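You operate a simulated robot arm through the tools that you are given. There is no shell and no other tool. Be economical: measure what you need, move in short steps, check, and stop when the job is done.

You are at the controls of a simulated two-armed robot. One attempt, no reset.

## Task
Pick up the purple cone from the grey bench with one hand, pass it to the other hand and put it on the top rack shelf. Set down upright: purple cone.

Only the result counts: the job must be done as asked and must still hold three seconds after the hand-in. Knocking over, shifting, dropping, spilling or breaking anything else fails it.

## Robot
Two 6-joint arms with two-finger grippers on one trunk, on a base that drives. Base frame: it is fixed to the floor where the robot stands at the start and does not move with it; the origin is under the middle of the robot, x ahead of it, y to its left, z up; the surface under the hand at the start is at about z = 840. Units: mm, degrees, N and s.
The left shoulder is at the start at [30, 178, 963], the right one opposite. With the tool pointing down near the work surface each hand reaches from about 340 to 840 mm from the robot's upright axis, wherever it stands, measured 20 degrees to its own side. Places, roughly: top rack shelf [2200, 200, 1600]. Payload 2.54 kg a hand.
The TCP of each hand is the grasp point between the finger pads, 30 mm short of the fingertips. In the tool frame z runs along the fingers and y along their closing line. Largest opening 116 mm; the body of the gripper starts 95 mm behind the TCP.
Orientation is that of the tool frame in the base frame, as a unit quaternion [x, y, z, w]. With the fingers straight down and closing along the base's y, the tool's x points along the base's -x, its y along +y and its z along -z.

## Interface
- The arms move only by the tool jog_arm. It takes "left_plan", "right_plan" or both (then of equal length, played together; a hand with none holds still); each is a list of rows, each a list of 3 entries, a list of its own where there are three numbers: the finger opening in mm, from 0 to 116, then the shift along the base's x, y, z in mm, then the turn, a rotation vector about the base's x, y, z in degrees. In form: [[grip, [x, y, z], [ax, ay, az]], ...]. A call has 1 to 20 rows; each row shifts and turns the commanded pose from where the row before left it. Each row takes 0.2 s and may step no farther than 50 mm and 8.6 degrees from the row before; otherwise, or with a gripper value out of range, the whole call is refused. Where a pose cannot be reached the arm comes as near as it can. A force on the tool above 40 N (or 10 N above the force at the start of the call, whichever is more), or a blocked arm, ends the call early, and 0.2 s more pass. Each finger travels about 153 mm/s and halts on what it meets, pressing with about 40 N; the grip force reading is that of the motor and also rises with nothing between the fingers. The clock runs only during rows and for 0.2 s after the last one: add rows that do not move to give the fingers time. It gives the time, the measured TCP pose, the force on the tool (base axes), the opening and the grip force at its end, in the units of the frame above (readings bear some noise), with the torque about the TCP (base axes, N m) and any sound that the robot's microphone picked up.
- Cameras (640 x 400 px; columns grow to the right, rows downward): "scene" is now at [47.5, -12.5, 1684.5]; the picture's right is [-0.14, -0.99, 0.00], its down [-0.75, 0.11, -0.65] and it looks along [0.65, -0.09, -0.76] (base axes); focal length 283 px, centre (320, 200). "left" rides on the left gripper at [69, 15, -122] in its tool frame; the picture's right is [-0.21, 0.98, 0.00], its down [-0.83, -0.18, -0.53] and it looks along [-0.52, -0.11, 0.85] (tool axes); focal length 251 px, centre (320, 200). "right" rides on the right gripper at [69, -15, -122] in its tool frame; the picture's right is [0.21, 0.98, 0.00], its down [-0.83, 0.18, -0.53] and it looks along [-0.52, 0.11, 0.85] (tool axes); focal length 251 px, centre (320, 200).
- capture(camera): a new picture of that camera. No time passes.
- move_column(by): slides the trunk up (or, below 0, down) by that many mm; the arms and the scene camera ride with it, the base frame stays. It gives what a move gives, with no picture.
- steer(legs): drives the robot by 1 to 6 legs, each [ahead, left, turn to the left] in mm, mm and degrees, along the robot's own axes; the way and the turn of a leg run together, so that a leg with both is an arc; at most 1500 mm and 180 degrees a leg. The arms and the cameras ride along, it lands a little off, and it stops where it bumps. It gives what a move gives.
- pan_tilt(pan, tilt): turns the head with the scene camera to pan (to the left, within 143 degrees either way) and tilt (down, from -29 to 69), counted from straight ahead of the robot. It gives what a move gives.
- locate(camera, pixels): for up to 12 pixels [column, row] of the newest picture of that camera ("zoom" is the newest enlarged one), the place [x, y, z] in the base frame of the surface seen there, good to about 3 mm. No time passes.
- inspect(camera, box): a new picture of the part [left, top, right, bottom] of that camera's present view, enlarged. No time passes.
- close_job(): hands the job in; it is judged then, once.

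Keep the steps short. Do not move on a guess: measure, check each grasp and each placing, and mend mistakes. In all there are 80 turns and 62 pictures (those below and enlarged ones count). Leave the grippers open and the arms clear of the work at the hand-in unless told otherwise, and finish with a single line.

The tools are called by a JSON object that holds its "fn" and its "kwargs". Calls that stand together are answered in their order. jog_arm: Moves the arms, as the interface text tells. Its arguments: {"type":"object","properties":{"left_plan":{"type":"array","items":{"type":"array"}},"right_plan":{"type":"array","items":{"type":"array"}}},"required":[]} The other tools are called the same way: move_column (by) slides the trunk up or down; steer (legs) drives the base; pan_tilt (pan, tilt) turns the head that bears the scene camera; capture (camera) takes a picture; locate (camera, pixels) gives the place of the surface under pixels of a picture; inspect (camera, box) takes an enlarged picture of a part of a camera's view; close_job () hands the job in.

At the start:

```text
t: 0.0
left_tcp_pos: [558.2, 197.3, 1102.8]
left_orientation: [0.0, 1.0, -0.001, 0.0]
left_ft_force: [-0.7, -0.2, -0.2]
left_wrist_torque: [0.0, 0.03, 0.02]
left_gripper_width: 116.1
left_gripper_force: 0.1
right_tcp_pos: [571.1, -181.8, 1113.4]
right_orientation: [0.0, 1.0, 0.0, 0.0]
right_ft_force: [0.2, -0.2, -0.2]
right_wrist_torque: [-0.05, 0.0, 0.01]
right_gripper_width: 116.1
right_gripper_force: 0.1
trunk travel left (down, up): [-175.0, 365.0]
robot x, y, heading: [-0.3, -4.0, 0.2]
head pan, tilt: [-8.2, 49.2]
```

scene: 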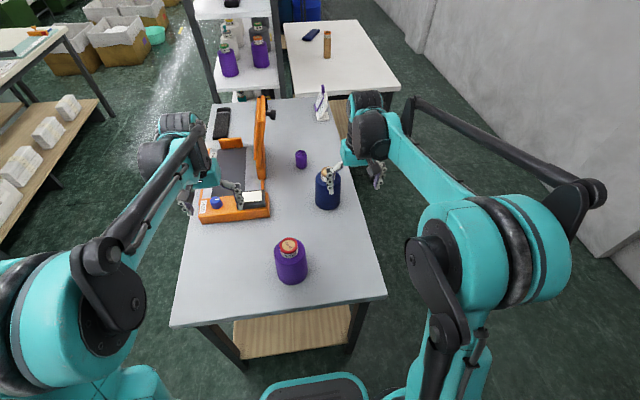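
right: 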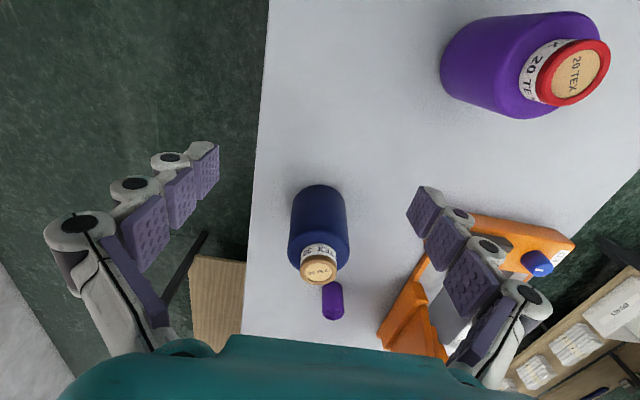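
left: 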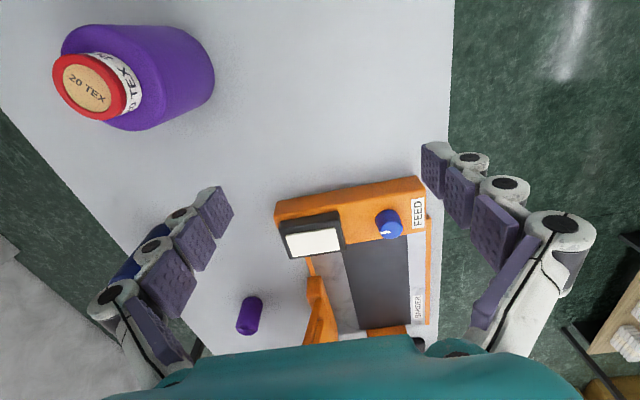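

I see a purple cone with a red cap at scene (290,260), a navy one at (328,188) and a small purple spool at (300,158). I'll enlarge the cone and locate points on it.

{"fn": "inspect", "kwargs": {"camera": "scene", "box": [210, 130, 370, 300]}}

{"fn": "locate", "kwargs": {"camera": "scene", "pixels": [[289, 245], [291, 262], [290, 282], [275, 262], [307, 262], [328, 180], [300, 158], [230, 40], [260, 70], [240, 80], [330, 60], [240, 290]]}}

{"fn": "locate", "kwargs": {"camera": "left", "pixels": [[87, 85], [65, 40], [100, 110], [120, 75], [215, 75], [160, 130], [120, 25], [180, 30]]}}

```text
2.35 times, centred on (290, 215) of scene
```

zoom: 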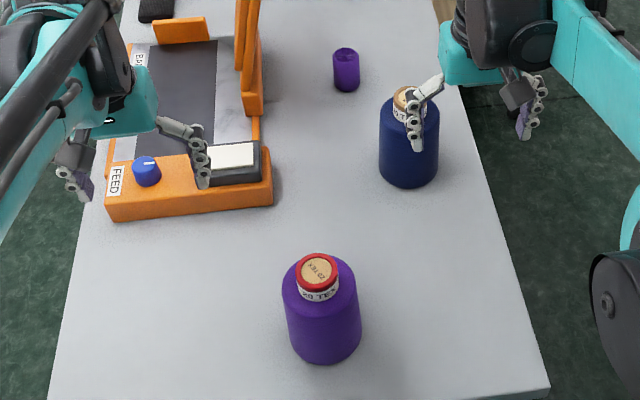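

```text
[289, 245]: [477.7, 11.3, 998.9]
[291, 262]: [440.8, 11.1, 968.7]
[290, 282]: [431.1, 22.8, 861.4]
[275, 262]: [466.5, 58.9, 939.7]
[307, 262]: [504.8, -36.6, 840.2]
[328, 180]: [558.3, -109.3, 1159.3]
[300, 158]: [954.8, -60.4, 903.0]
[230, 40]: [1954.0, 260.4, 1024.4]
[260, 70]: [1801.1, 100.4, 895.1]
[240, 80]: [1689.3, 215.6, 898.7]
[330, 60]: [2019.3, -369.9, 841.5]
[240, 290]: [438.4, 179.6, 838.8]
```

```text
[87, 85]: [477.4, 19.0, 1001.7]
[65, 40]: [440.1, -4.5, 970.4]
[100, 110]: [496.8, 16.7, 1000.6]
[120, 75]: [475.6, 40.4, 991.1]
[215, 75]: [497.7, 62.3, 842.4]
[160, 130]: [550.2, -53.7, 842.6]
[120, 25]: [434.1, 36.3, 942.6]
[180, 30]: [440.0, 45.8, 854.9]
```

The target cone stands at about (475,17), z 840–1000. Next I look up at the rack.

{"fn": "pan_tilt", "kwargs": {"pan": 5, "tilt": 10}}

{"fn": "capture", "kwargs": {"camera": "scene"}}

```text
t: 1.1
left_tcp_pos: [557.6, 196.3, 1103.5]
left_orientation: [0.0, 1.0, 0.001, 0.001]
left_ft_force: [-0.6, 0.4, 1.2]
left_wrist_torque: [-0.02, 0.01, 0.01]
left_gripper_width: 115.8
left_gripper_force: 0.1
right_tcp_pos: [572.0, -183.5, 1111.1]
right_orientation: [0.0, 1.0, -0.001, 0.0]
right_ft_force: [-0.2, 0.9, 0.8]
right_wrist_torque: [-0.01, 0.0, -0.05]
right_gripper_width: 116.2
right_gripper_force: 0.1
trunk travel left (down, up): [-175.0, 365.0]
robot x, y, heading: [0.6, 1.0, 0.0]
head pan, tilt: [5.0, 10.0]
```

```text
57 pictures are left
```

scene: 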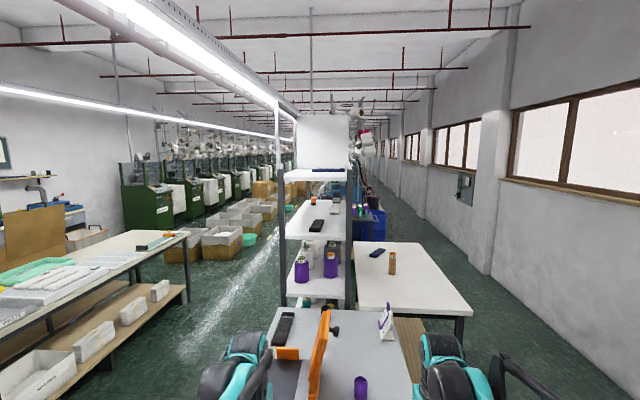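

{"fn": "inspect", "kwargs": {"camera": "scene", "box": [265, 90, 385, 320]}}

{"fn": "locate", "kwargs": {"camera": "scene", "pixels": [[286, 181], [345, 181], [300, 177], [330, 177], [330, 170], [318, 225], [300, 170], [320, 140], [352, 175], [280, 250], [300, 237], [350, 290]]}}

```text
1.74 times, centred on (325, 205) of scene
```

zoom: 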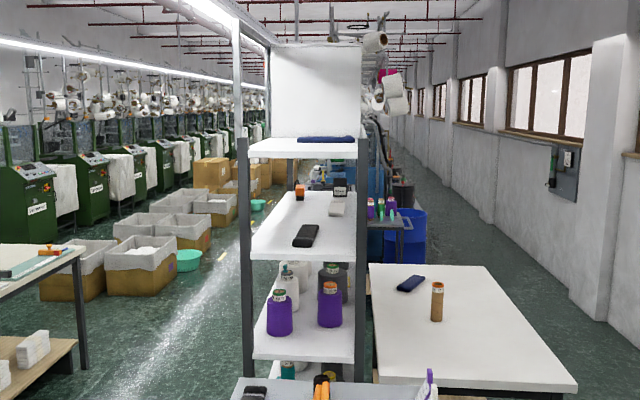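

```text
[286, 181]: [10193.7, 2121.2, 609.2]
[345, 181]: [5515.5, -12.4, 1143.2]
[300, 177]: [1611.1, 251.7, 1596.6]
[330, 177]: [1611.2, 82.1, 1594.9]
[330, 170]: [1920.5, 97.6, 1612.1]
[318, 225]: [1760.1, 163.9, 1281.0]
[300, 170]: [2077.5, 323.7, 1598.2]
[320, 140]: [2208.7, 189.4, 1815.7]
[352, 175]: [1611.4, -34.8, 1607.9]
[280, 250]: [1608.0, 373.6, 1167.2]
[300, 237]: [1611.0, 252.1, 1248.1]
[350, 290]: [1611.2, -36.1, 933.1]
```

The top shelf front edge is at x≈1611, z≈1600, open toward the front at y≈0–350, and the bench lies in front of the rack. I need a finer measurement of the cone from the right camera, and the bench's far end and the aisle.

{"fn": "locate", "kwargs": {"camera": "right", "pixels": [[577, 77], [545, 92], [606, 62], [567, 50], [585, 103], [525, 60], [445, 75], [480, 105], [520, 20], [500, 25]]}}

{"fn": "locate", "kwargs": {"camera": "scene", "pixels": [[290, 312], [345, 312], [400, 380], [270, 350], [225, 300], [188, 240], [185, 300], [265, 190], [240, 240], [362, 310], [358, 260], [325, 350]]}}

```text
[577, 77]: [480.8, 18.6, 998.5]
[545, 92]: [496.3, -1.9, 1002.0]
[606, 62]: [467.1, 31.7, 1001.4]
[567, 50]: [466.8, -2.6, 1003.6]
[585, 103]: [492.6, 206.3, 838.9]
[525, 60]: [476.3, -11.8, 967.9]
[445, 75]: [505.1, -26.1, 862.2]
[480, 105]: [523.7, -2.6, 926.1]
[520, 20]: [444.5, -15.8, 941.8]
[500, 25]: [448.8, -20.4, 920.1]
```

```text
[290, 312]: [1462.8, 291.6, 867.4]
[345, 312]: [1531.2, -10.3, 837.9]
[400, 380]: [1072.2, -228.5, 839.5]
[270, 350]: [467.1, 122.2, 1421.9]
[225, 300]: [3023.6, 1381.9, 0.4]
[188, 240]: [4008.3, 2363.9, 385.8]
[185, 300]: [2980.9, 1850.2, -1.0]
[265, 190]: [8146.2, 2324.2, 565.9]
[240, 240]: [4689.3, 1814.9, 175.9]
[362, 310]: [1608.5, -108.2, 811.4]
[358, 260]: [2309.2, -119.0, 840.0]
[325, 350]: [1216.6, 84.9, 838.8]
```

Axis about (480,17), body diameter about 95. I move the right hand over the cone at its present height (tips 80 mm above the cap) and pull the left hand away.

{"fn": "jog_arm", "kwargs": {"right_plan": [[116, [-18, 40, 0], [0, 0, 0]], [116, [-18, 40, 0], [0, 0, 0]], [116, [-18, 40, 0], [0, 0, 0]], [116, [-18, 40, 0], [0, 0, 0]], [116, [-19, 39, 0], [0, 0, 0]], [116, [0, 0, 0], [0, 0, 0]]], "left_plan": [[116, [0, 20, 10], [0, 0, 0]], [116, [0, 20, 10], [0, 0, 0]], [116, [0, 20, 10], [0, 0, 0]], [116, [0, 0, 0], [0, 0, 0]], [116, [0, 0, 0], [0, 0, 0]], [116, [0, 0, 0], [0, 0, 0]]]}}

{"fn": "capture", "kwargs": {"camera": "right"}}

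```text
t: 2.5
left_tcp_pos: [557.9, 256.1, 1132.4]
left_orientation: [0.001, 1.0, 0.0, 0.0]
left_ft_force: [1.2, -0.6, 0.0]
left_wrist_torque: [0.0, -0.01, 0.0]
left_gripper_width: 115.8
left_gripper_force: 0.1
right_tcp_pos: [478.7, 12.5, 1112.9]
right_orientation: [0.0, 1.0, 0.0, 0.0]
right_ft_force: [0.1, 0.1, -1.1]
right_wrist_torque: [0.03, 0.02, 0.01]
right_gripper_width: 116.1
right_gripper_force: 0.0
trunk travel left (down, up): [-175.0, 365.0]
robot x, y, heading: [4.2, 0.0, -0.1]
head pan, tilt: [5.0, 10.0]
```

```text
55 pictures are left
```

right: 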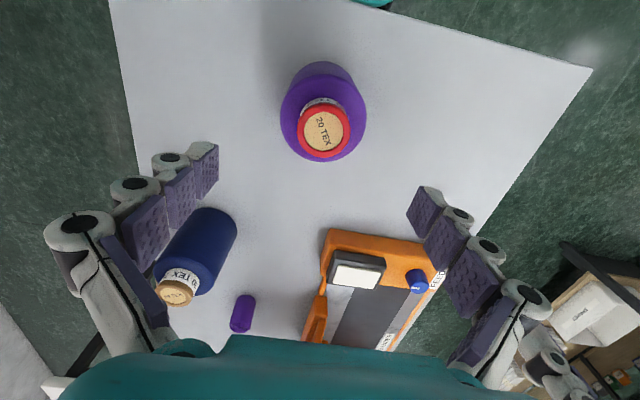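

The cone's cap is at (324,132). I measure the cap centre and the body edges in this view.

{"fn": "locate", "kwargs": {"camera": "right", "pixels": [[324, 131], [303, 131], [347, 131], [324, 112], [324, 150], [285, 120], [362, 120], [323, 158], [215, 150], [430, 195]]}}

```text
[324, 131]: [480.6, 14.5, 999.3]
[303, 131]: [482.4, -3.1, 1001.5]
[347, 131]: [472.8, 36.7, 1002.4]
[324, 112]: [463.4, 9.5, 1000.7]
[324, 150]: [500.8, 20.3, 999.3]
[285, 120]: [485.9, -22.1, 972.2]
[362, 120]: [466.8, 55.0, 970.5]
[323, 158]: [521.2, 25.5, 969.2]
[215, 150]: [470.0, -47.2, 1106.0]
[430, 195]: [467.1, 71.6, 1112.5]
```

Axis at (481,16); the fingers are centred at y≈12, so I shift +3 in y and +2 in x, then lower to just above first contact (TCP about 985) and check force.

{"fn": "jog_arm", "kwargs": {"right_plan": [[116, [2, 4, 0], [0, 0, 0]], [116, [0, 0, -45], [0, 0, 0]], [116, [0, 0, -45], [0, 0, 0]], [116, [0, 0, -20], [0, 0, 0]], [116, [0, 0, 0], [0, 0, 0]]]}}

{"fn": "capture", "kwargs": {"camera": "right"}}

```text
t: 3.7
left_tcp_pos: [558.6, 257.4, 1134.2]
left_orientation: [0.0, 1.0, -0.001, 0.0]
left_ft_force: [0.3, -0.4, 0.0]
left_wrist_torque: [0.01, 0.0, -0.01]
left_gripper_width: 115.7
left_gripper_force: 0.2
right_tcp_pos: [483.6, 18.3, 1003.6]
right_orientation: [0.0, 1.0, 0.0, 0.0]
right_ft_force: [0.8, -0.1, -1.5]
right_wrist_torque: [-0.01, -0.04, -0.05]
right_gripper_width: 115.9
right_gripper_force: 0.1
trunk travel left (down, up): [-175.0, 365.0]
robot x, y, heading: [4.1, -2.8, 0.0]
head pan, tilt: [5.0, 10.0]
```

```text
54 pictures are left
```

right: 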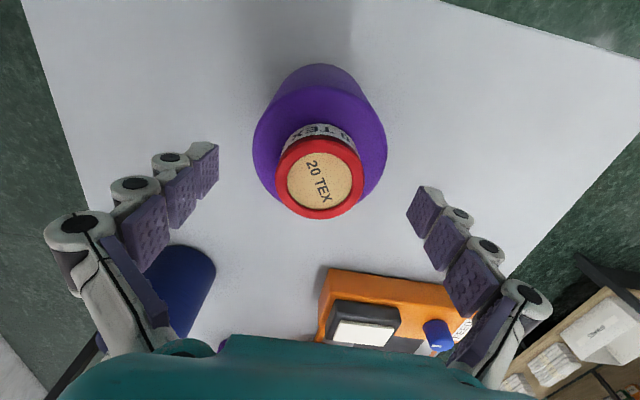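

{"fn": "locate", "kwargs": {"camera": "right", "pixels": [[320, 180], [290, 180], [350, 180], [258, 150], [383, 150], [216, 165], [412, 205]]}}

```text
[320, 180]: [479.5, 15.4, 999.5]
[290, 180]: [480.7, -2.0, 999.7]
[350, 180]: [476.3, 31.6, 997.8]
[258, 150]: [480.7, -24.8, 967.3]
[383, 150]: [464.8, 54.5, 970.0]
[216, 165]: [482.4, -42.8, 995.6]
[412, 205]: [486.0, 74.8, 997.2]
```

The pads are centred at y≈16, matching the cone. I lower to TCP z≈940 and then close.

{"fn": "jog_arm", "kwargs": {"right_plan": [[116, [-3, 0, -20], [0, 0, 0]], [116, [0, 0, -22], [0, 0, 0]], [116, [0, 0, -21], [0, 0, 0]], [116, [0, 0, 0], [0, 0, 0]]]}}

{"fn": "capture", "kwargs": {"camera": "right"}}

```text
t: 4.7
left_tcp_pos: [558.8, 256.5, 1133.5]
left_orientation: [0.0, 1.0, 0.0, 0.0]
left_ft_force: [0.4, -0.6, -0.5]
left_wrist_torque: [0.01, 0.03, 0.03]
left_gripper_width: 116.2
left_gripper_force: 0.2
right_tcp_pos: [477.7, 21.4, 943.2]
right_orientation: [0.0, 1.0, 0.0, 0.001]
right_ft_force: [0.9, -0.2, 0.5]
right_wrist_torque: [0.0, -0.01, 0.01]
right_gripper_width: 116.0
right_gripper_force: 0.0
trunk travel left (down, up): [-175.0, 365.0]
robot x, y, heading: [-0.2, 3.6, 0.0]
head pan, tilt: [5.0, 10.0]
```

```text
53 pictures are left
```

right: 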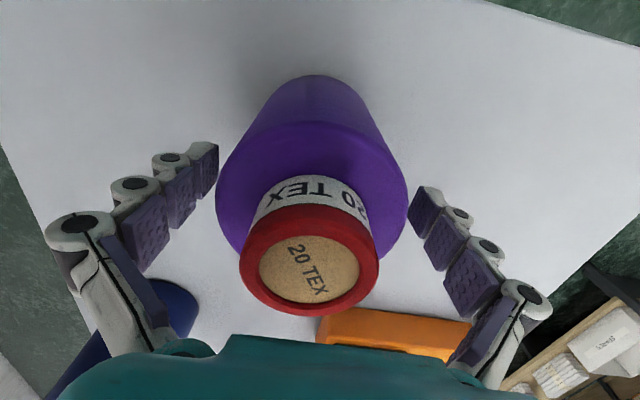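

The fingers straddle the body with no contact force. Closing.

{"fn": "jog_arm", "kwargs": {"right_plan": [[100, [0, 0, 0], [0, 0, 0]], [80, [0, 0, 0], [0, 0, 0]], [60, [0, 0, 0], [0, 0, 0]], [60, [0, 0, 0], [0, 0, 0]]]}}

```text
t: 5.7
left_tcp_pos: [558.9, 256.7, 1133.9]
left_orientation: [0.0, 1.0, 0.0, 0.0]
left_ft_force: [-0.1, 0.4, 0.4]
left_wrist_torque: [0.03, 0.01, 0.0]
left_gripper_width: 116.1
left_gripper_force: 0.1
right_tcp_pos: [478.7, 19.2, 942.3]
right_orientation: [0.0, 1.0, 0.0, 0.0]
right_ft_force: [1.6, -4.1, 12.6]
right_wrist_torque: [-0.49, -0.03, 0.1]
right_gripper_width: 93.4
right_gripper_force: 40.5
trunk travel left (down, up): [-175.0, 365.0]
robot x, y, heading: [-2.1, -1.8, -0.0]
head pan, tilt: [5.0, 10.0]
```

Gripped at 93.4 mm with 40 N. I lift 40 mm and check the load and picture.

{"fn": "jog_arm", "kwargs": {"right_plan": [[60, [0, 0, 10], [0, 0, 0]], [60, [0, 0, 15], [0, 0, 0]], [60, [0, 0, 15], [0, 0, 0]], [60, [0, 0, 0], [0, 0, 0]]]}}

{"fn": "capture", "kwargs": {"camera": "right"}}

```text
t: 6.7
left_tcp_pos: [558.5, 255.9, 1133.4]
left_orientation: [-0.001, 1.0, 0.0, -0.001]
left_ft_force: [0.1, 0.0, -0.1]
left_wrist_torque: [0.0, -0.03, 0.0]
left_gripper_width: 116.1
left_gripper_force: 0.0
right_tcp_pos: [478.8, 20.5, 980.1]
right_orientation: [0.001, 1.0, 0.0, 0.0]
right_ft_force: [-0.2, -1.5, 0.7]
right_wrist_torque: [0.02, 0.0, 0.03]
right_gripper_width: 91.1
right_gripper_force: 39.8
trunk travel left (down, up): [-175.0, 365.0]
robot x, y, heading: [-2.5, -1.4, 0.1]
head pan, tilt: [5.0, 10.0]
```

```text
52 pictures are left
```

right: 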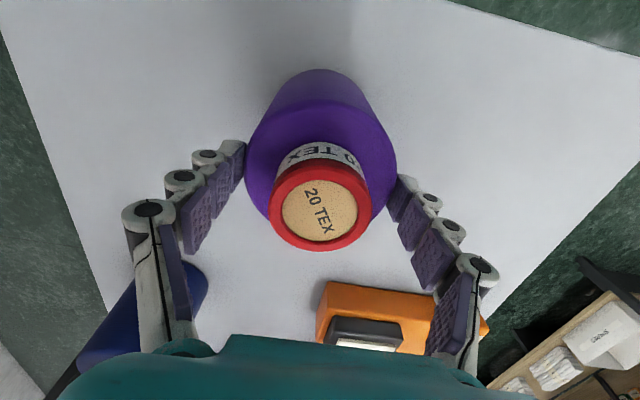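

The width dropped to 91.1 and there is no weight on the tool: the cone slipped. I measure where it stands.

{"fn": "locate", "kwargs": {"camera": "right", "pixels": [[320, 203], [320, 215], [300, 203], [340, 203], [240, 165], [402, 200], [320, 242]]}}

{"fn": "pan_tilt", "kwargs": {"pan": -5, "tilt": 55}}

{"fn": "inspect", "kwargs": {"camera": "scene", "box": [220, 120, 420, 300]}}

```text
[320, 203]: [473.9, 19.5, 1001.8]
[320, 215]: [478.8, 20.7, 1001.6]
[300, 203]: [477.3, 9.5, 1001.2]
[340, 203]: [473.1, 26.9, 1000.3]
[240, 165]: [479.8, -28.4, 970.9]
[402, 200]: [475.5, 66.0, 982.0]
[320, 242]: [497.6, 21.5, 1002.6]
```

```text
t: 7.8
left_tcp_pos: [559.8, 256.9, 1133.0]
left_orientation: [0.001, 1.0, 0.0, 0.0]
left_ft_force: [0.0, 0.1, -0.5]
left_wrist_torque: [0.02, 0.02, 0.03]
left_gripper_width: 115.9
left_gripper_force: 0.0
right_tcp_pos: [479.1, 20.1, 979.3]
right_orientation: [0.0, 1.0, 0.0, 0.0]
right_ft_force: [0.4, 0.7, -0.2]
right_wrist_torque: [0.03, 0.0, 0.0]
right_gripper_width: 91.0
right_gripper_force: 40.2
trunk travel left (down, up): [-175.0, 365.0]
robot x, y, heading: [-2.6, -0.9, 0.2]
head pan, tilt: [-5.0, 55.0]
```

```text
2.22 times, centred on (320, 210) of scene
```

zoom: 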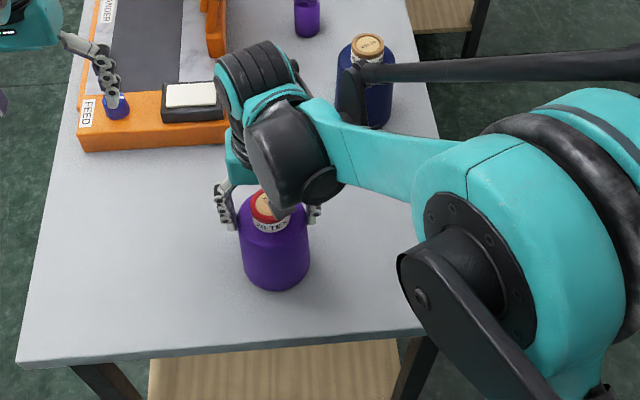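

The cone is still standing on the bench, undisturbed; the fingers slid up its tapered side. I open, go lower (TCP ≈ 922, palm still about 15 mm above the cap), close firmly and lift a few mm slowly, reading the force.

{"fn": "jog_arm", "kwargs": {"right_plan": [[116, [0, 0, 0], [0, 0, 0]], [116, [1, -2, 0], [0, 0, 0]], [116, [0, 0, -20], [0, 0, 0]], [116, [0, 0, -20], [0, 0, 0]], [116, [0, 0, -17], [0, 0, 0]], [116, [0, 0, 0], [0, 0, 0]], [80, [0, 0, 0], [0, 0, 0]], [0, [0, 0, 0], [0, 0, 0]], [0, [0, 0, 0], [0, 0, 0]], [0, [0, 0, 0], [0, 0, 0]]]}}

{"fn": "jog_arm", "kwargs": {"right_plan": [[0, [0, 0, 1], [0, 0, 0]], [0, [0, 0, 1], [0, 0, 0]], [0, [0, 0, 1], [0, 0, 0]], [0, [0, 0, 1], [0, 0, 0]]]}}

```text
t: 10.0
left_tcp_pos: [558.2, 257.7, 1133.3]
left_orientation: [0.0, 1.0, 0.0, 0.0]
left_ft_force: [-0.1, 0.7, -0.7]
left_wrist_torque: [0.02, 0.0, 0.01]
left_gripper_width: 116.1
left_gripper_force: 0.1
right_tcp_pos: [478.4, 16.1, 924.7]
right_orientation: [0.001, 1.0, 0.0, 0.0]
right_ft_force: [2.8, 3.6, 16.0]
right_wrist_torque: [1.03, -0.01, -0.08]
right_gripper_width: 94.8
right_gripper_force: 39.8
trunk travel left (down, up): [-175.0, 365.0]
robot x, y, heading: [1.5, -1.0, 0.1]
head pan, tilt: [-5.0, 55.0]
```

```text
t: 11.0
left_tcp_pos: [558.5, 256.3, 1132.3]
left_orientation: [0.0, 1.0, 0.0, 0.0]
left_ft_force: [-0.2, -0.4, -0.5]
left_wrist_torque: [-0.01, -0.03, -0.02]
left_gripper_width: 116.1
left_gripper_force: 0.0
right_tcp_pos: [479.7, 18.3, 927.7]
right_orientation: [0.0, 1.0, 0.0, 0.0]
right_ft_force: [-0.3, 0.1, -2.2]
right_wrist_torque: [-0.01, -0.02, 0.01]
right_gripper_width: 94.4
right_gripper_force: 40.3
trunk travel left (down, up): [-175.0, 365.0]
robot x, y, heading: [0.7, 1.6, -0.3]
head pan, tilt: [-5.0, 55.0]
```

Force went from +16 to about -2 N; I need to know whether the cone is following. Lifting 8 mm more slowly, then a picture.

{"fn": "jog_arm", "kwargs": {"right_plan": [[0, [0, 0, 1], [0, 0, 0]], [0, [0, 0, 1], [0, 0, 0]], [0, [0, 0, 2], [0, 0, 0]], [0, [0, 0, 2], [0, 0, 0]], [0, [0, 0, 2], [0, 0, 0]]]}}

{"fn": "capture", "kwargs": {"camera": "right"}}

{"fn": "inspect", "kwargs": {"camera": "scene", "box": [260, 180, 350, 270]}}

```text
t: 12.2
left_tcp_pos: [558.1, 255.7, 1133.6]
left_orientation: [0.0, 1.0, 0.0, 0.0]
left_ft_force: [0.4, 0.7, -0.5]
left_wrist_torque: [-0.02, 0.01, -0.01]
left_gripper_width: 115.9
left_gripper_force: 0.2
right_tcp_pos: [479.9, 18.8, 935.0]
right_orientation: [0.0, 1.0, -0.001, 0.0]
right_ft_force: [0.6, 0.3, -3.1]
right_wrist_torque: [0.04, -0.05, -0.02]
right_gripper_width: 94.4
right_gripper_force: 40.3
trunk travel left (down, up): [-175.0, 365.0]
robot x, y, heading: [0.5, -1.7, -0.2]
head pan, tilt: [-5.0, 55.0]
```

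```text
50 pictures are left
```

right: 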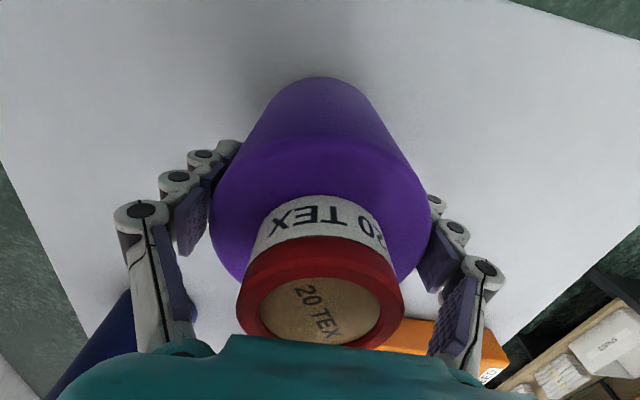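

```text
4.44 times, centred on (305, 225) of scene
```

zoom: 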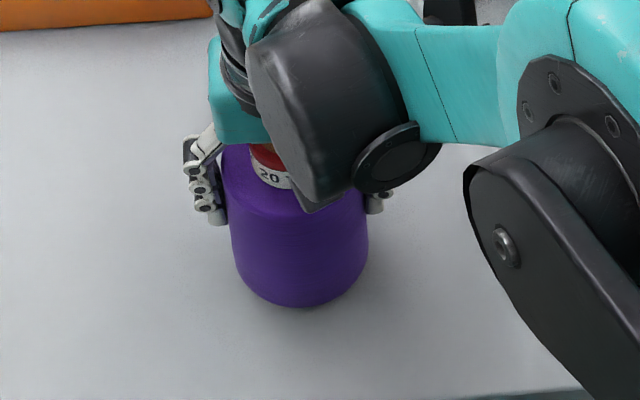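

{"fn": "locate", "kwargs": {"camera": "right", "pixels": [[320, 305], [300, 305], [340, 300]]}}

{"fn": "jog_arm", "kwargs": {"right_plan": [[0, [0, 0, 3], [0, 0, 0]], [0, [0, 0, 4], [0, 0, 0]], [0, [0, 0, 5], [0, 0, 0]], [0, [0, 0, 5], [0, 0, 0]], [0, [0, 0, 3], [0, 0, 0]], [0, [0, 0, 0], [0, 0, 0]]]}}

{"fn": "capture", "kwargs": {"camera": "right"}}

{"fn": "locate", "kwargs": {"camera": "right", "pixels": [[320, 305], [300, 305], [340, 300]]}}

```text
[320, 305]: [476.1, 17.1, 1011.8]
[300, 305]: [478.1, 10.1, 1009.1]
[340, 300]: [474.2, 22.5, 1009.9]
```

```text
t: 13.6
left_tcp_pos: [558.3, 256.7, 1132.8]
left_orientation: [0.0, 1.0, -0.001, 0.0]
left_ft_force: [-0.1, 0.1, -0.2]
left_wrist_torque: [0.02, 0.0, -0.02]
left_gripper_width: 116.2
left_gripper_force: 0.0
right_tcp_pos: [479.8, 19.8, 954.1]
right_orientation: [-0.001, 1.0, 0.0, -0.001]
right_ft_force: [-0.5, 0.1, -2.7]
right_wrist_torque: [-0.01, -0.01, -0.02]
right_gripper_width: 94.5
right_gripper_force: 40.2
trunk travel left (down, up): [-175.0, 365.0]
robot x, y, heading: [-0.3, -0.1, -0.2]
head pan, tilt: [-5.0, 55.0]
```

```text
48 pictures are left
```

right: 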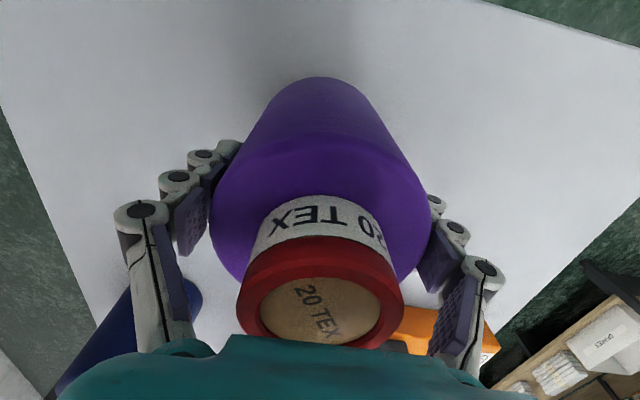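

```text
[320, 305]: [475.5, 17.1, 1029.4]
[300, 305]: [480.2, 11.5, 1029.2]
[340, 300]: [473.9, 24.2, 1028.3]
```

The cap rose with the hand (z 1029), width steady, weight about 2.7 N: a good hold with slow lifting. I raise it slowly by 150 mm while the left hand, away from it, rolls 90° about the vertical in preparation for a sideways grasp.

{"fn": "jog_arm", "kwargs": {"right_plan": [[0, [0, 0, 6], [0, 0, 0]], [0, [0, 0, 8], [0, 0, 0]], [0, [0, 0, 10], [0, 0, 0]], [0, [0, 0, 12], [0, 0, 0]], [0, [0, 0, 14], [0, 0, 0]], [0, [0, 0, 15], [0, 0, 0]], [0, [0, 0, 15], [0, 0, 0]], [0, [0, 0, 15], [0, 0, 0]], [0, [0, 0, 15], [0, 0, 0]], [0, [0, 0, 12], [0, 0, 0]], [0, [0, 0, 10], [0, 0, 0]], [0, [0, 0, 8], [0, 0, 0]], [0, [0, 0, 5], [0, 0, 0]], [0, [0, 0, 0], [0, 0, 0]]], "left_plan": [[116, [0, 0, 0], [0, 0, 7.5]], [116, [0, 0, 0], [0, 0, 7.5]], [116, [0, 0, 0], [0, 0, 7.5]], [116, [0, 0, 0], [0, 0, 7.5]], [116, [0, 0, 0], [0, 0, 7.5]], [116, [0, 0, 0], [0, 0, 7.5]], [116, [0, 0, 0], [0, 0, 7.5]], [116, [0, 0, 0], [0, 0, 7.5]], [116, [0, 0, 0], [0, 0, 7.5]], [116, [0, 0, 0], [0, 0, 7.5]], [116, [0, 0, 0], [0, 0, 7.5]], [116, [0, 0, 0], [0, 0, 7.5]], [116, [0, 0, 0], [0, 0, 0]], [116, [0, 0, 0], [0, 0, 0]]]}}

```text
t: 16.6
left_tcp_pos: [557.4, 256.6, 1133.5]
left_orientation: [0.707, -0.707, 0.0, -0.001]
left_ft_force: [0.2, 0.1, 0.2]
left_wrist_torque: [0.01, 0.0, -0.02]
left_gripper_width: 116.1
left_gripper_force: 0.0
right_tcp_pos: [481.2, 20.5, 1100.6]
right_orientation: [0.0, 1.0, 0.0, 0.0]
right_ft_force: [-0.5, -0.3, -3.5]
right_wrist_torque: [-0.02, -0.02, 0.0]
right_gripper_width: 94.5
right_gripper_force: 39.7
trunk travel left (down, up): [-175.0, 365.0]
robot x, y, heading: [4.4, -0.4, -0.1]
head pan, tilt: [-5.0, 55.0]
```

Both did as asked. Now the left hand pitches -90° about x so that its fingers point to -y; its body swings outward, away from the cone.

{"fn": "jog_arm", "kwargs": {"left_plan": [[116, [0, 5, 0], [-7.5, 0, 0]], [116, [0, 5, 0], [-7.5, 0, 0]], [116, [0, 0, 0], [-7.5, 0, 0]], [116, [0, 0, 0], [-7.5, 0, 0]], [116, [0, 0, 0], [-7.5, 0, 0]], [116, [0, 0, 0], [-7.5, 0, 0]], [116, [0, 0, 0], [-7.5, 0, 0]], [116, [0, 0, 0], [-7.5, 0, 0]], [116, [0, 0, 0], [-7.5, 0, 0]], [116, [0, 0, 0], [-7.5, 0, 0]], [116, [0, 0, 0], [-7.5, 0, 0]], [116, [0, 0, 0], [-7.5, 0, 0]], [116, [0, 0, 0], [0, 0, 0]]]}}

{"fn": "capture", "kwargs": {"camera": "scene"}}

{"fn": "capture", "kwargs": {"camera": "left"}}

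```text
t: 19.4
left_tcp_pos: [592.4, 201.9, 1135.0]
left_orientation: [0.501, -0.498, 0.502, 0.499]
left_ft_force: [-0.3, 0.1, 0.8]
left_wrist_torque: [0.01, -0.02, 0.02]
left_gripper_width: 115.8
left_gripper_force: 0.1
left hand out of reach, approached as far as the arm can: row 9, 10, 11, 12
right_tcp_pos: [480.7, 19.7, 1099.4]
right_orientation: [0.0, 1.0, 0.0, 0.0]
right_ft_force: [-0.4, -0.1, -3.0]
right_wrist_torque: [-0.01, 0.0, 0.02]
right_gripper_width: 94.6
right_gripper_force: 40.9
trunk travel left (down, up): [-175.0, 365.0]
robot x, y, heading: [1.1, 0.1, -0.0]
head pan, tilt: [-5.0, 55.0]
```

```text
47 pictures are left
```

scene: 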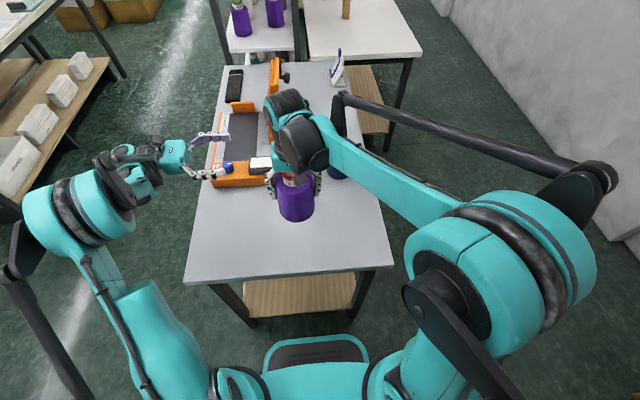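

```text
46 pictures are left
```

left: 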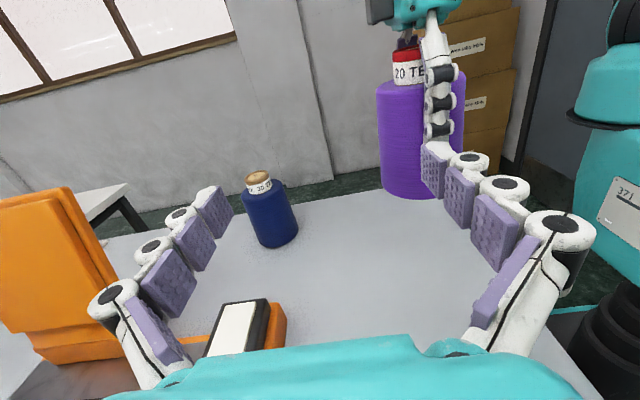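

The left hand got the orientation (position ended at 592,202,1135). Now I lower it to the grasp height z≈1048 and bring it to x≈480, still 100+ mm off the cone.

{"fn": "jog_arm", "kwargs": {"left_plan": [[116, [0, 0, -30], [0, 0, 0]], [116, [0, 0, -30], [0, 0, 0]], [116, [0, 0, -25], [0, 0, 0]], [116, [-30, 0, 0], [0, 0, 0]], [116, [-30, 0, 0], [0, 0, 0]], [116, [-20, 0, 0], [0, 0, 0]], [116, [0, -20, 0], [0, 0, 0]], [116, [0, -20, 0], [0, 0, 0]], [116, [0, 0, 0], [0, 0, 0]]]}}

```text
t: 21.4
left_tcp_pos: [527.0, 130.8, 1046.3]
left_orientation: [0.5, -0.5, 0.5, 0.5]
left_ft_force: [0.0, 0.6, -0.2]
left_wrist_torque: [-0.01, -0.01, 0.01]
left_gripper_width: 116.0
left_gripper_force: 0.1
left hand out of reach, approached as far as the arm can: row 4, 5, 6
right_tcp_pos: [480.8, 20.0, 1098.8]
right_orientation: [0.0, 1.0, 0.001, -0.001]
right_ft_force: [0.0, -0.9, -2.2]
right_wrist_torque: [0.01, -0.02, -0.03]
right_gripper_width: 94.6
right_gripper_force: 40.3
trunk travel left (down, up): [-175.0, 365.0]
robot x, y, heading: [1.5, -2.9, 0.1]
head pan, tilt: [-5.0, 55.0]
```

The left hand cannot fold that close; a hand pointing forward-right suits it better. First I slowly move the held cone 120 mm forward, to x≈600 (base at z≈1015, above everything on the bench there).

{"fn": "jog_arm", "kwargs": {"right_plan": [[0, [5, 0, 0], [0, 0, 0]], [0, [8, 0, 0], [0, 0, 0]], [0, [12, 0, 0], [0, 0, 0]], [0, [15, 0, 0], [0, 0, 0]], [0, [15, 0, 0], [0, 0, 0]], [0, [15, 0, 0], [0, 0, 0]], [0, [15, 0, 0], [0, 0, 0]], [0, [12, 0, 0], [0, 0, 0]], [0, [10, 0, 0], [0, 0, 0]], [0, [8, 0, 0], [0, 0, 0]], [0, [5, 0, 0], [0, 0, 0]], [0, [0, 0, 0], [0, 0, 0]]]}}

{"fn": "jog_arm", "kwargs": {"left_plan": [[116, [-5, 5, 0], [0, 0, 8]], [116, [-5, 5, 0], [0, 0, 8]], [116, [-5, 5, 0], [0, 0, 8]], [116, [-5, 5, 0], [0, 0, 8]], [116, [-5, 5, 0], [0, 0, 8]], [116, [0, 0, 0], [0, 0, 0]], [116, [0, 0, 0], [0, 0, 0]]]}}

{"fn": "capture", "kwargs": {"camera": "left"}}

{"fn": "capture", "kwargs": {"camera": "scene"}}

```text
t: 24.0
left_tcp_pos: [527.8, 131.2, 1046.4]
left_orientation: [-0.5, 0.5, -0.5, -0.5]
left_ft_force: [-0.5, -0.5, -0.7]
left_wrist_torque: [-0.01, 0.05, 0.02]
left_gripper_width: 116.1
left_gripper_force: 0.0
right_tcp_pos: [600.2, 17.8, 1099.0]
right_orientation: [0.0, 1.0, 0.0, 0.0]
right_ft_force: [0.7, 0.1, -1.8]
right_wrist_torque: [0.01, -0.02, 0.01]
right_gripper_width: 94.7
right_gripper_force: 40.1
trunk travel left (down, up): [-175.0, 365.0]
robot x, y, heading: [1.4, -2.1, 0.1]
head pan, tilt: [-5.0, 55.0]
```

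```text
t: 25.6
left_tcp_pos: [533.1, 172.0, 1088.7]
left_orientation: [0.641, -0.3, 0.64, 0.299]
left_ft_force: [0.2, -0.5, -0.3]
left_wrist_torque: [-0.03, 0.0, 0.01]
left_gripper_width: 116.2
left_gripper_force: 0.1
left hand out of reach, approached as far as the arm can: row 3, 4, 5
right_tcp_pos: [600.7, 18.7, 1100.1]
right_orientation: [-0.001, 1.0, 0.001, 0.0]
right_ft_force: [0.3, -0.1, -4.3]
right_wrist_torque: [-0.01, -0.03, 0.01]
right_gripper_width: 94.4
right_gripper_force: 40.2
trunk travel left (down, up): [-175.0, 365.0]
robot x, y, heading: [1.4, 2.8, 0.1]
head pan, tilt: [-5.0, 55.0]
```

```text
45 pictures are left
```

left: 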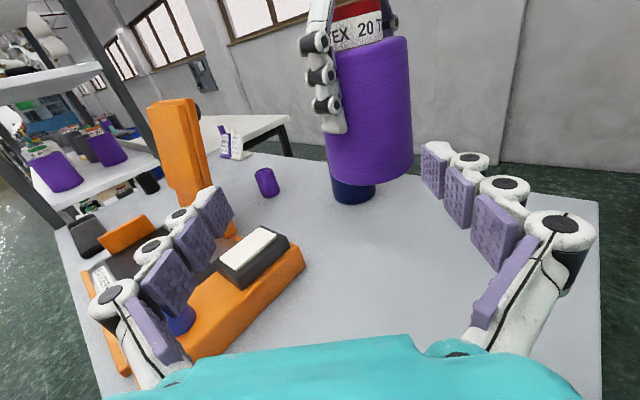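

```text
44 pictures are left
```

scene: 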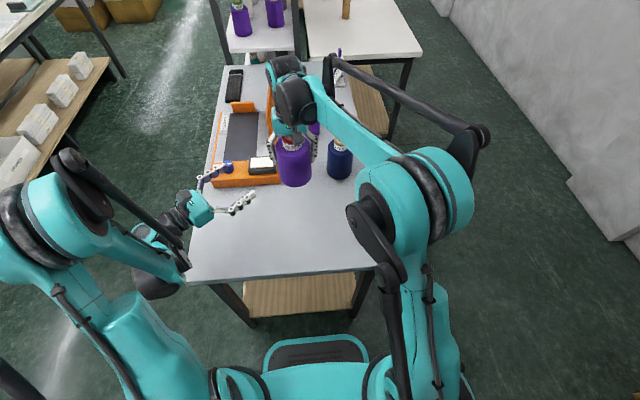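

The left hand reached the 40° yaw but prefers being higher and farther out. I raise the cone by 60 and move it 60 further forward, so the meeting point is (660,18), left grasp height z≈1108.

{"fn": "jog_arm", "kwargs": {"right_plan": [[0, [0, 0, 6], [0, 0, 0]], [0, [3, 0, 10], [0, 0, 0]], [0, [7, 0, 14], [0, 0, 0]], [0, [10, 0, 14], [0, 0, 0]], [0, [12, 0, 10], [0, 0, 0]], [0, [12, 0, 6], [0, 0, 0]], [0, [10, 0, 0], [0, 0, 0]], [0, [6, 0, 0], [0, 0, 0]], [0, [0, 0, 0], [0, 0, 0]]]}}

{"fn": "jog_arm", "kwargs": {"left_plan": [[116, [10, -12, 5], [0, 0, 0]], [116, [10, -12, 5], [0, 0, 0]], [116, [10, -12, 5], [0, 0, 0]], [116, [7, -11, 5], [0, 0, 0]], [116, [0, 0, 0], [0, 0, 0]]]}}

{"fn": "capture", "kwargs": {"camera": "left"}}

```text
t: 27.6
left_tcp_pos: [533.8, 173.2, 1087.0]
left_orientation: [0.641, -0.299, 0.64, 0.299]
left_ft_force: [1.0, -0.2, 0.6]
left_wrist_torque: [0.02, -0.01, 0.01]
left_gripper_width: 116.0
left_gripper_force: 0.0
right_tcp_pos: [659.6, 18.4, 1160.0]
right_orientation: [0.0, 1.0, 0.0, -0.001]
right_ft_force: [0.5, -0.6, -3.4]
right_wrist_torque: [0.0, -0.01, -0.02]
right_gripper_width: 94.5
right_gripper_force: 39.8
trunk travel left (down, up): [-175.0, 365.0]
robot x, y, heading: [1.9, 1.9, -0.3]
head pan, tilt: [-5.0, 55.0]
```

```text
t: 28.8
left_tcp_pos: [569.8, 124.8, 1109.3]
left_orientation: [0.641, -0.299, 0.641, 0.299]
left_ft_force: [-0.7, -0.4, 0.4]
left_wrist_torque: [0.05, 0.01, 0.03]
left_gripper_width: 115.9
left_gripper_force: 0.0
right_tcp_pos: [658.8, 18.3, 1158.7]
right_orientation: [0.0, 1.0, 0.0, 0.0]
right_ft_force: [0.2, -0.7, -3.3]
right_wrist_torque: [0.02, 0.01, -0.01]
right_gripper_width: 94.5
right_gripper_force: 40.5
trunk travel left (down, up): [-175.0, 365.0]
robot x, y, heading: [2.0, -2.3, -0.2]
head pan, tilt: [-5.0, 55.0]
```

```text
43 pictures are left
```

left: 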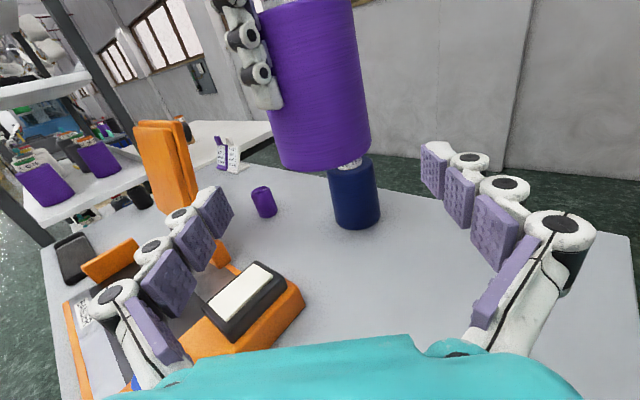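

In place. I measure the cone's bottom rim (325,168), sides, and the right fingertip (270,105) from this view.

{"fn": "locate", "kwargs": {"camera": "left", "pixels": [[322, 167], [300, 164], [350, 162], [322, 140], [290, 140], [355, 140], [268, 106], [280, 150], [366, 140], [260, 100]]}}

```text
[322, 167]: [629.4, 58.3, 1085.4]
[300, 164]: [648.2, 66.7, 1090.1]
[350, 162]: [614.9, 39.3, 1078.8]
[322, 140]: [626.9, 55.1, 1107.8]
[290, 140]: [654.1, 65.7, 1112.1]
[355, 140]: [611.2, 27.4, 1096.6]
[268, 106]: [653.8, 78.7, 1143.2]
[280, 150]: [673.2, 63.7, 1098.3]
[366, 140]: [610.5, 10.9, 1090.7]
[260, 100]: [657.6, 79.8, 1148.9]
```

The cone axis is at (658,18), on the left hand's line within 1 mm. I advance in small steps, 3 mm lower.

{"fn": "jog_arm", "kwargs": {"left_plan": [[116, [13, -16, -3], [0, 0, 0]], [116, [14, -17, 0], [0, 0, 0]], [116, [14, -17, 0], [0, 0, 0]], [116, [14, -17, 0], [0, 0, 0]], [116, [0, 0, 0], [0, 0, 0]]]}}

{"fn": "capture", "kwargs": {"camera": "left"}}

```text
t: 30.0
left_tcp_pos: [627.1, 58.5, 1107.4]
left_orientation: [0.641, -0.299, 0.641, 0.299]
left_ft_force: [0.0, 0.2, -0.1]
left_wrist_torque: [-0.01, 0.0, -0.01]
left_gripper_width: 116.1
left_gripper_force: 0.1
right_tcp_pos: [659.0, 18.5, 1160.5]
right_orientation: [0.0, 1.0, -0.001, -0.001]
right_ft_force: [-0.2, -0.6, -3.7]
right_wrist_torque: [0.01, 0.03, -0.01]
right_gripper_width: 94.6
right_gripper_force: 40.0
trunk travel left (down, up): [-175.0, 365.0]
robot x, y, heading: [0.7, 2.2, -0.1]
head pan, tilt: [-5.0, 55.0]
```

```text
42 pictures are left
```

left: 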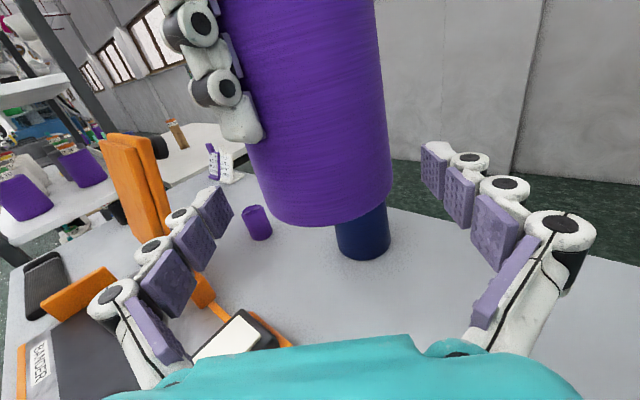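

Cone centred between the pads (cone columns 257–392). I advance the last 50 mm.

{"fn": "jog_arm", "kwargs": {"left_plan": [[116, [8, -10, 0], [0, 0, 0]], [116, [8, -10, 0], [0, 0, 0]], [116, [8, -10, 0], [0, 0, 0]], [116, [7, -9, 0], [0, 0, 0]], [116, [0, 0, 0], [0, 0, 0]]]}}

{"fn": "capture", "kwargs": {"camera": "left"}}

```text
t: 31.2
left_tcp_pos: [656.4, 19.9, 1103.7]
left_orientation: [0.641, -0.299, 0.641, 0.299]
left_ft_force: [0.0, -0.4, -0.3]
left_wrist_torque: [0.01, -0.01, -0.02]
left_gripper_width: 116.1
left_gripper_force: 0.1
right_tcp_pos: [658.4, 19.0, 1160.5]
right_orientation: [-0.001, 1.0, 0.001, 0.0]
right_ft_force: [0.4, -0.7, -3.3]
right_wrist_torque: [-0.01, -0.01, -0.01]
right_gripper_width: 94.7
right_gripper_force: 39.7
trunk travel left (down, up): [-175.0, 365.0]
robot x, y, heading: [-1.8, -1.0, 0.1]
head pan, tilt: [-5.0, 55.0]
```

```text
41 pictures are left
```

left: 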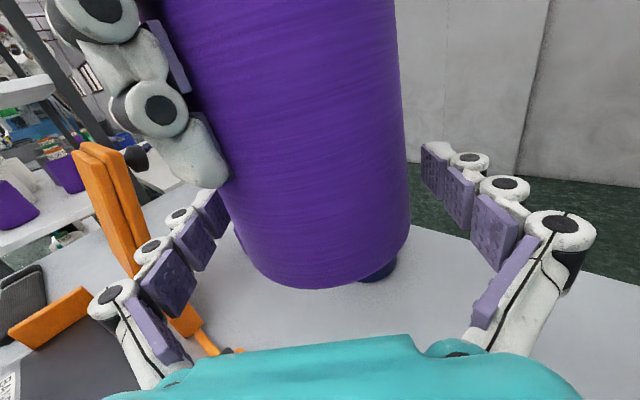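

No contact. Closing the left hand on the lower body.

{"fn": "jog_arm", "kwargs": {"left_plan": [[105, [0, 0, 0], [0, 0, 0]], [95, [0, 0, 0], [0, 0, 0]], [50, [0, 0, 0], [0, 0, 0]], [0, [0, 0, 0], [0, 0, 0]], [0, [0, 0, 0], [0, 0, 0]]]}}

```text
t: 32.4
left_tcp_pos: [656.7, 20.8, 1105.0]
left_orientation: [0.641, -0.299, 0.641, 0.299]
left_ft_force: [0.3, 15.4, 0.1]
left_wrist_torque: [0.05, 0.05, 0.13]
left_gripper_width: 95.9
left_gripper_force: 39.6
right_tcp_pos: [659.5, 16.9, 1159.6]
right_orientation: [0.0, 1.0, -0.001, 0.0]
right_ft_force: [0.3, -15.0, -2.1]
right_wrist_torque: [-0.85, 0.0, -0.13]
right_gripper_width: 94.4
right_gripper_force: 40.1
trunk travel left (down, up): [-175.0, 365.0]
robot x, y, heading: [-1.2, 3.6, -0.2]
head pan, tilt: [-5.0, 55.0]
```

The left hand holds at 95.9 mm, 40 N. Now I release the right hand.

{"fn": "jog_arm", "kwargs": {"right_plan": [[94, [0, 0, 0], [0, 0, 0]], [98, [0, 0, 0], [0, 0, 0]], [106, [0, 0, 0], [0, 0, 0]], [116, [0, 0, 0], [0, 0, 0]], [116, [0, 0, 0], [0, 0, 0]]]}}

{"fn": "capture", "kwargs": {"camera": "right"}}

```text
t: 33.6
left_tcp_pos: [656.5, 19.4, 1104.2]
left_orientation: [0.641, -0.299, 0.641, 0.299]
left_ft_force: [-0.1, 0.6, -1.2]
left_wrist_torque: [0.03, 0.02, 0.0]
left_gripper_width: 96.3
left_gripper_force: 40.5
right_tcp_pos: [660.8, 18.3, 1160.3]
right_orientation: [0.001, 1.0, 0.0, 0.0]
right_ft_force: [0.0, -0.4, -0.3]
right_wrist_torque: [0.02, 0.02, -0.01]
right_gripper_width: 115.9
right_gripper_force: 0.1
trunk travel left (down, up): [-175.0, 365.0]
robot x, y, heading: [-1.8, -0.9, -0.2]
head pan, tilt: [-5.0, 55.0]
```

```text
40 pictures are left
```

right: 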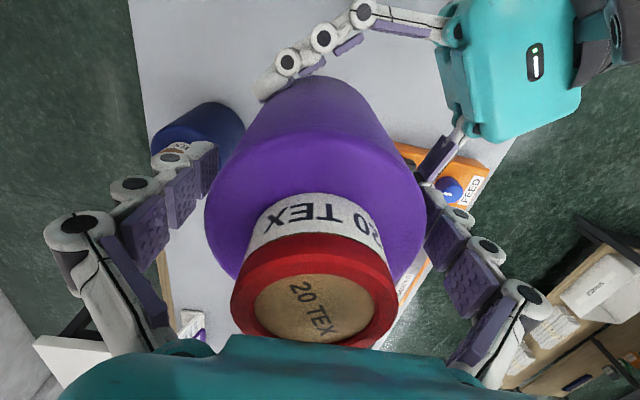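

The right fingers are clear on both sides and the left carries the cone. I raise the right hand straight up.

{"fn": "jog_arm", "kwargs": {"right_plan": [[116, [0, 0, 8], [0, 0, 0]], [116, [0, 0, 15], [0, 0, 0]], [116, [0, 0, 25], [0, 0, 0]], [116, [0, 0, 30], [0, 0, 0]], [116, [0, 0, 30], [0, 0, 0]], [116, [0, 0, 20], [0, 0, 0]], [116, [0, 0, 0], [0, 0, 0]]]}}

{"fn": "capture", "kwargs": {"camera": "left"}}

```text
t: 35.2
left_tcp_pos: [655.4, 19.3, 1104.5]
left_orientation: [0.641, -0.299, 0.64, 0.3]
left_ft_force: [1.1, -0.2, 0.3]
left_wrist_torque: [0.02, -0.01, 0.03]
left_gripper_width: 96.0
left_gripper_force: 40.1
right_tcp_pos: [660.8, 18.1, 1267.2]
right_orientation: [0.0, 1.0, -0.001, -0.001]
right_ft_force: [0.0, 0.5, -0.1]
right_wrist_torque: [0.01, 0.02, 0.04]
right_gripper_width: 115.9
right_gripper_force: 0.1
right hand out of reach, approached as far as the arm can: row 6
trunk travel left (down, up): [-175.0, 365.0]
robot x, y, heading: [1.5, 2.5, -0.2]
head pan, tilt: [-5.0, 55.0]
```

```text
39 pictures are left
```

left: 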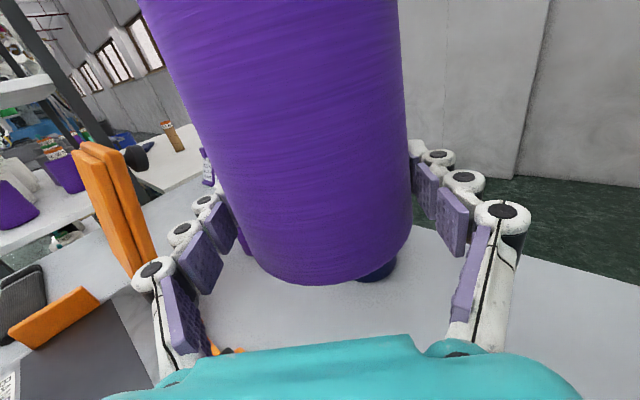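

The cone stays put in the left grip. The right fingertips are about level with the cap and out of upward reach, so I draw the right hand back in -x (fingers pass either side of the cap), then up, then to the right.

{"fn": "jog_arm", "kwargs": {"right_plan": [[116, [-15, 0, 0], [0, 0, 0]], [116, [-25, 0, 5], [0, 0, 0]], [116, [-30, 0, 10], [0, 0, 0]], [116, [-30, 0, 10], [0, 0, 0]], [116, [-20, 0, 10], [0, 0, 0]], [116, [0, -30, 5], [0, 0, 0]], [116, [0, -40, 0], [0, 0, 0]], [116, [0, -40, 0], [0, 0, 0]], [116, [0, -40, 0], [0, 0, 0]], [116, [0, -40, 0], [0, 0, 0]], [116, [0, -40, 0], [0, 0, 0]], [116, [0, 0, 0], [0, 0, 0]]]}}

{"fn": "capture", "kwargs": {"camera": "scene"}}

```text
t: 37.8
left_tcp_pos: [655.6, 20.0, 1105.3]
left_orientation: [0.641, -0.299, 0.641, 0.298]
left_ft_force: [-0.6, -0.2, 0.0]
left_wrist_torque: [0.04, -0.01, 0.03]
left_gripper_width: 96.0
left_gripper_force: 39.9
right_tcp_pos: [542.6, -209.3, 1305.3]
right_orientation: [0.0, 1.0, -0.001, 0.0]
right_ft_force: [-0.1, -0.2, 0.2]
right_wrist_torque: [0.01, 0.0, 0.02]
right_gripper_width: 116.1
right_gripper_force: 0.0
trunk travel left (down, up): [-175.0, 365.0]
robot x, y, heading: [2.7, -2.1, -0.1]
head pan, tilt: [-5.0, 55.0]
```

```text
38 pictures are left
```

scene: 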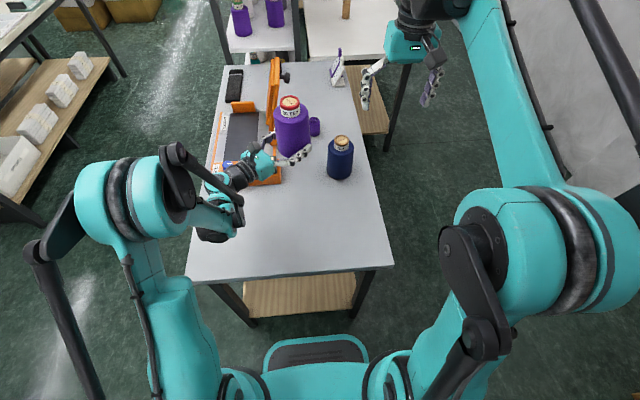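

The cone is held by the left hand alone. I check its place, the obstacles, and the aisle on the left.

{"fn": "locate", "kwargs": {"camera": "scene", "pixels": [[290, 102], [292, 125], [341, 142], [272, 75], [223, 65], [190, 270], [106, 62], [125, 75], [40, 160], [20, 215], [393, 265], [220, 50]]}}

{"fn": "pan_tilt", "kwargs": {"pan": 40, "tilt": 30}}

{"fn": "capture", "kwargs": {"camera": "scene"}}

```text
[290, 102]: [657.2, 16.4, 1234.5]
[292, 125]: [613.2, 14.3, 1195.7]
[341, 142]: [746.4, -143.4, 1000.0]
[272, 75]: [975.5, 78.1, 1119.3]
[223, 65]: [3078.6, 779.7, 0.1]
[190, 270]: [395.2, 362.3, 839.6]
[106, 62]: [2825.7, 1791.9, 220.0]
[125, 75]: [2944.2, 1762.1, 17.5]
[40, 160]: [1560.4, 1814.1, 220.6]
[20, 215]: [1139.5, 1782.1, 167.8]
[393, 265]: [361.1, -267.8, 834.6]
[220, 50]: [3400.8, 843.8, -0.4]
```

```text
t: 38.9
left_tcp_pos: [656.5, 19.1, 1104.4]
left_orientation: [0.64, -0.299, 0.641, 0.299]
left_ft_force: [0.5, -0.3, 0.3]
left_wrist_torque: [0.02, -0.01, 0.0]
left_gripper_width: 96.1
left_gripper_force: 40.2
right_tcp_pos: [541.8, -211.3, 1305.7]
right_orientation: [0.0, 1.0, 0.0, 0.0]
right_ft_force: [1.0, -0.8, 0.8]
right_wrist_torque: [0.01, 0.02, 0.02]
right_gripper_width: 116.1
right_gripper_force: 0.1
trunk travel left (down, up): [-175.0, 365.0]
robot x, y, heading: [2.5, 3.5, 0.0]
head pan, tilt: [40.0, 30.0]
```

```text
37 pictures are left
```

scene: 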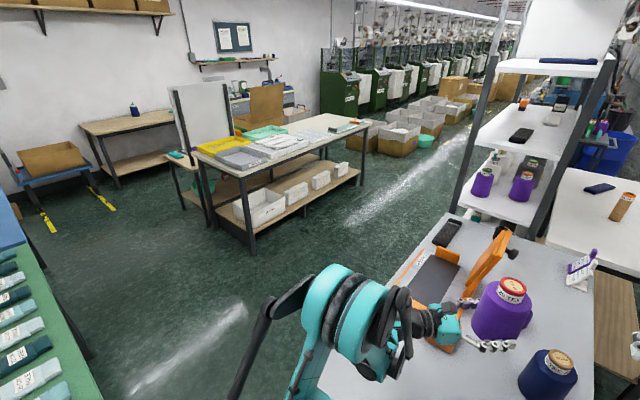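

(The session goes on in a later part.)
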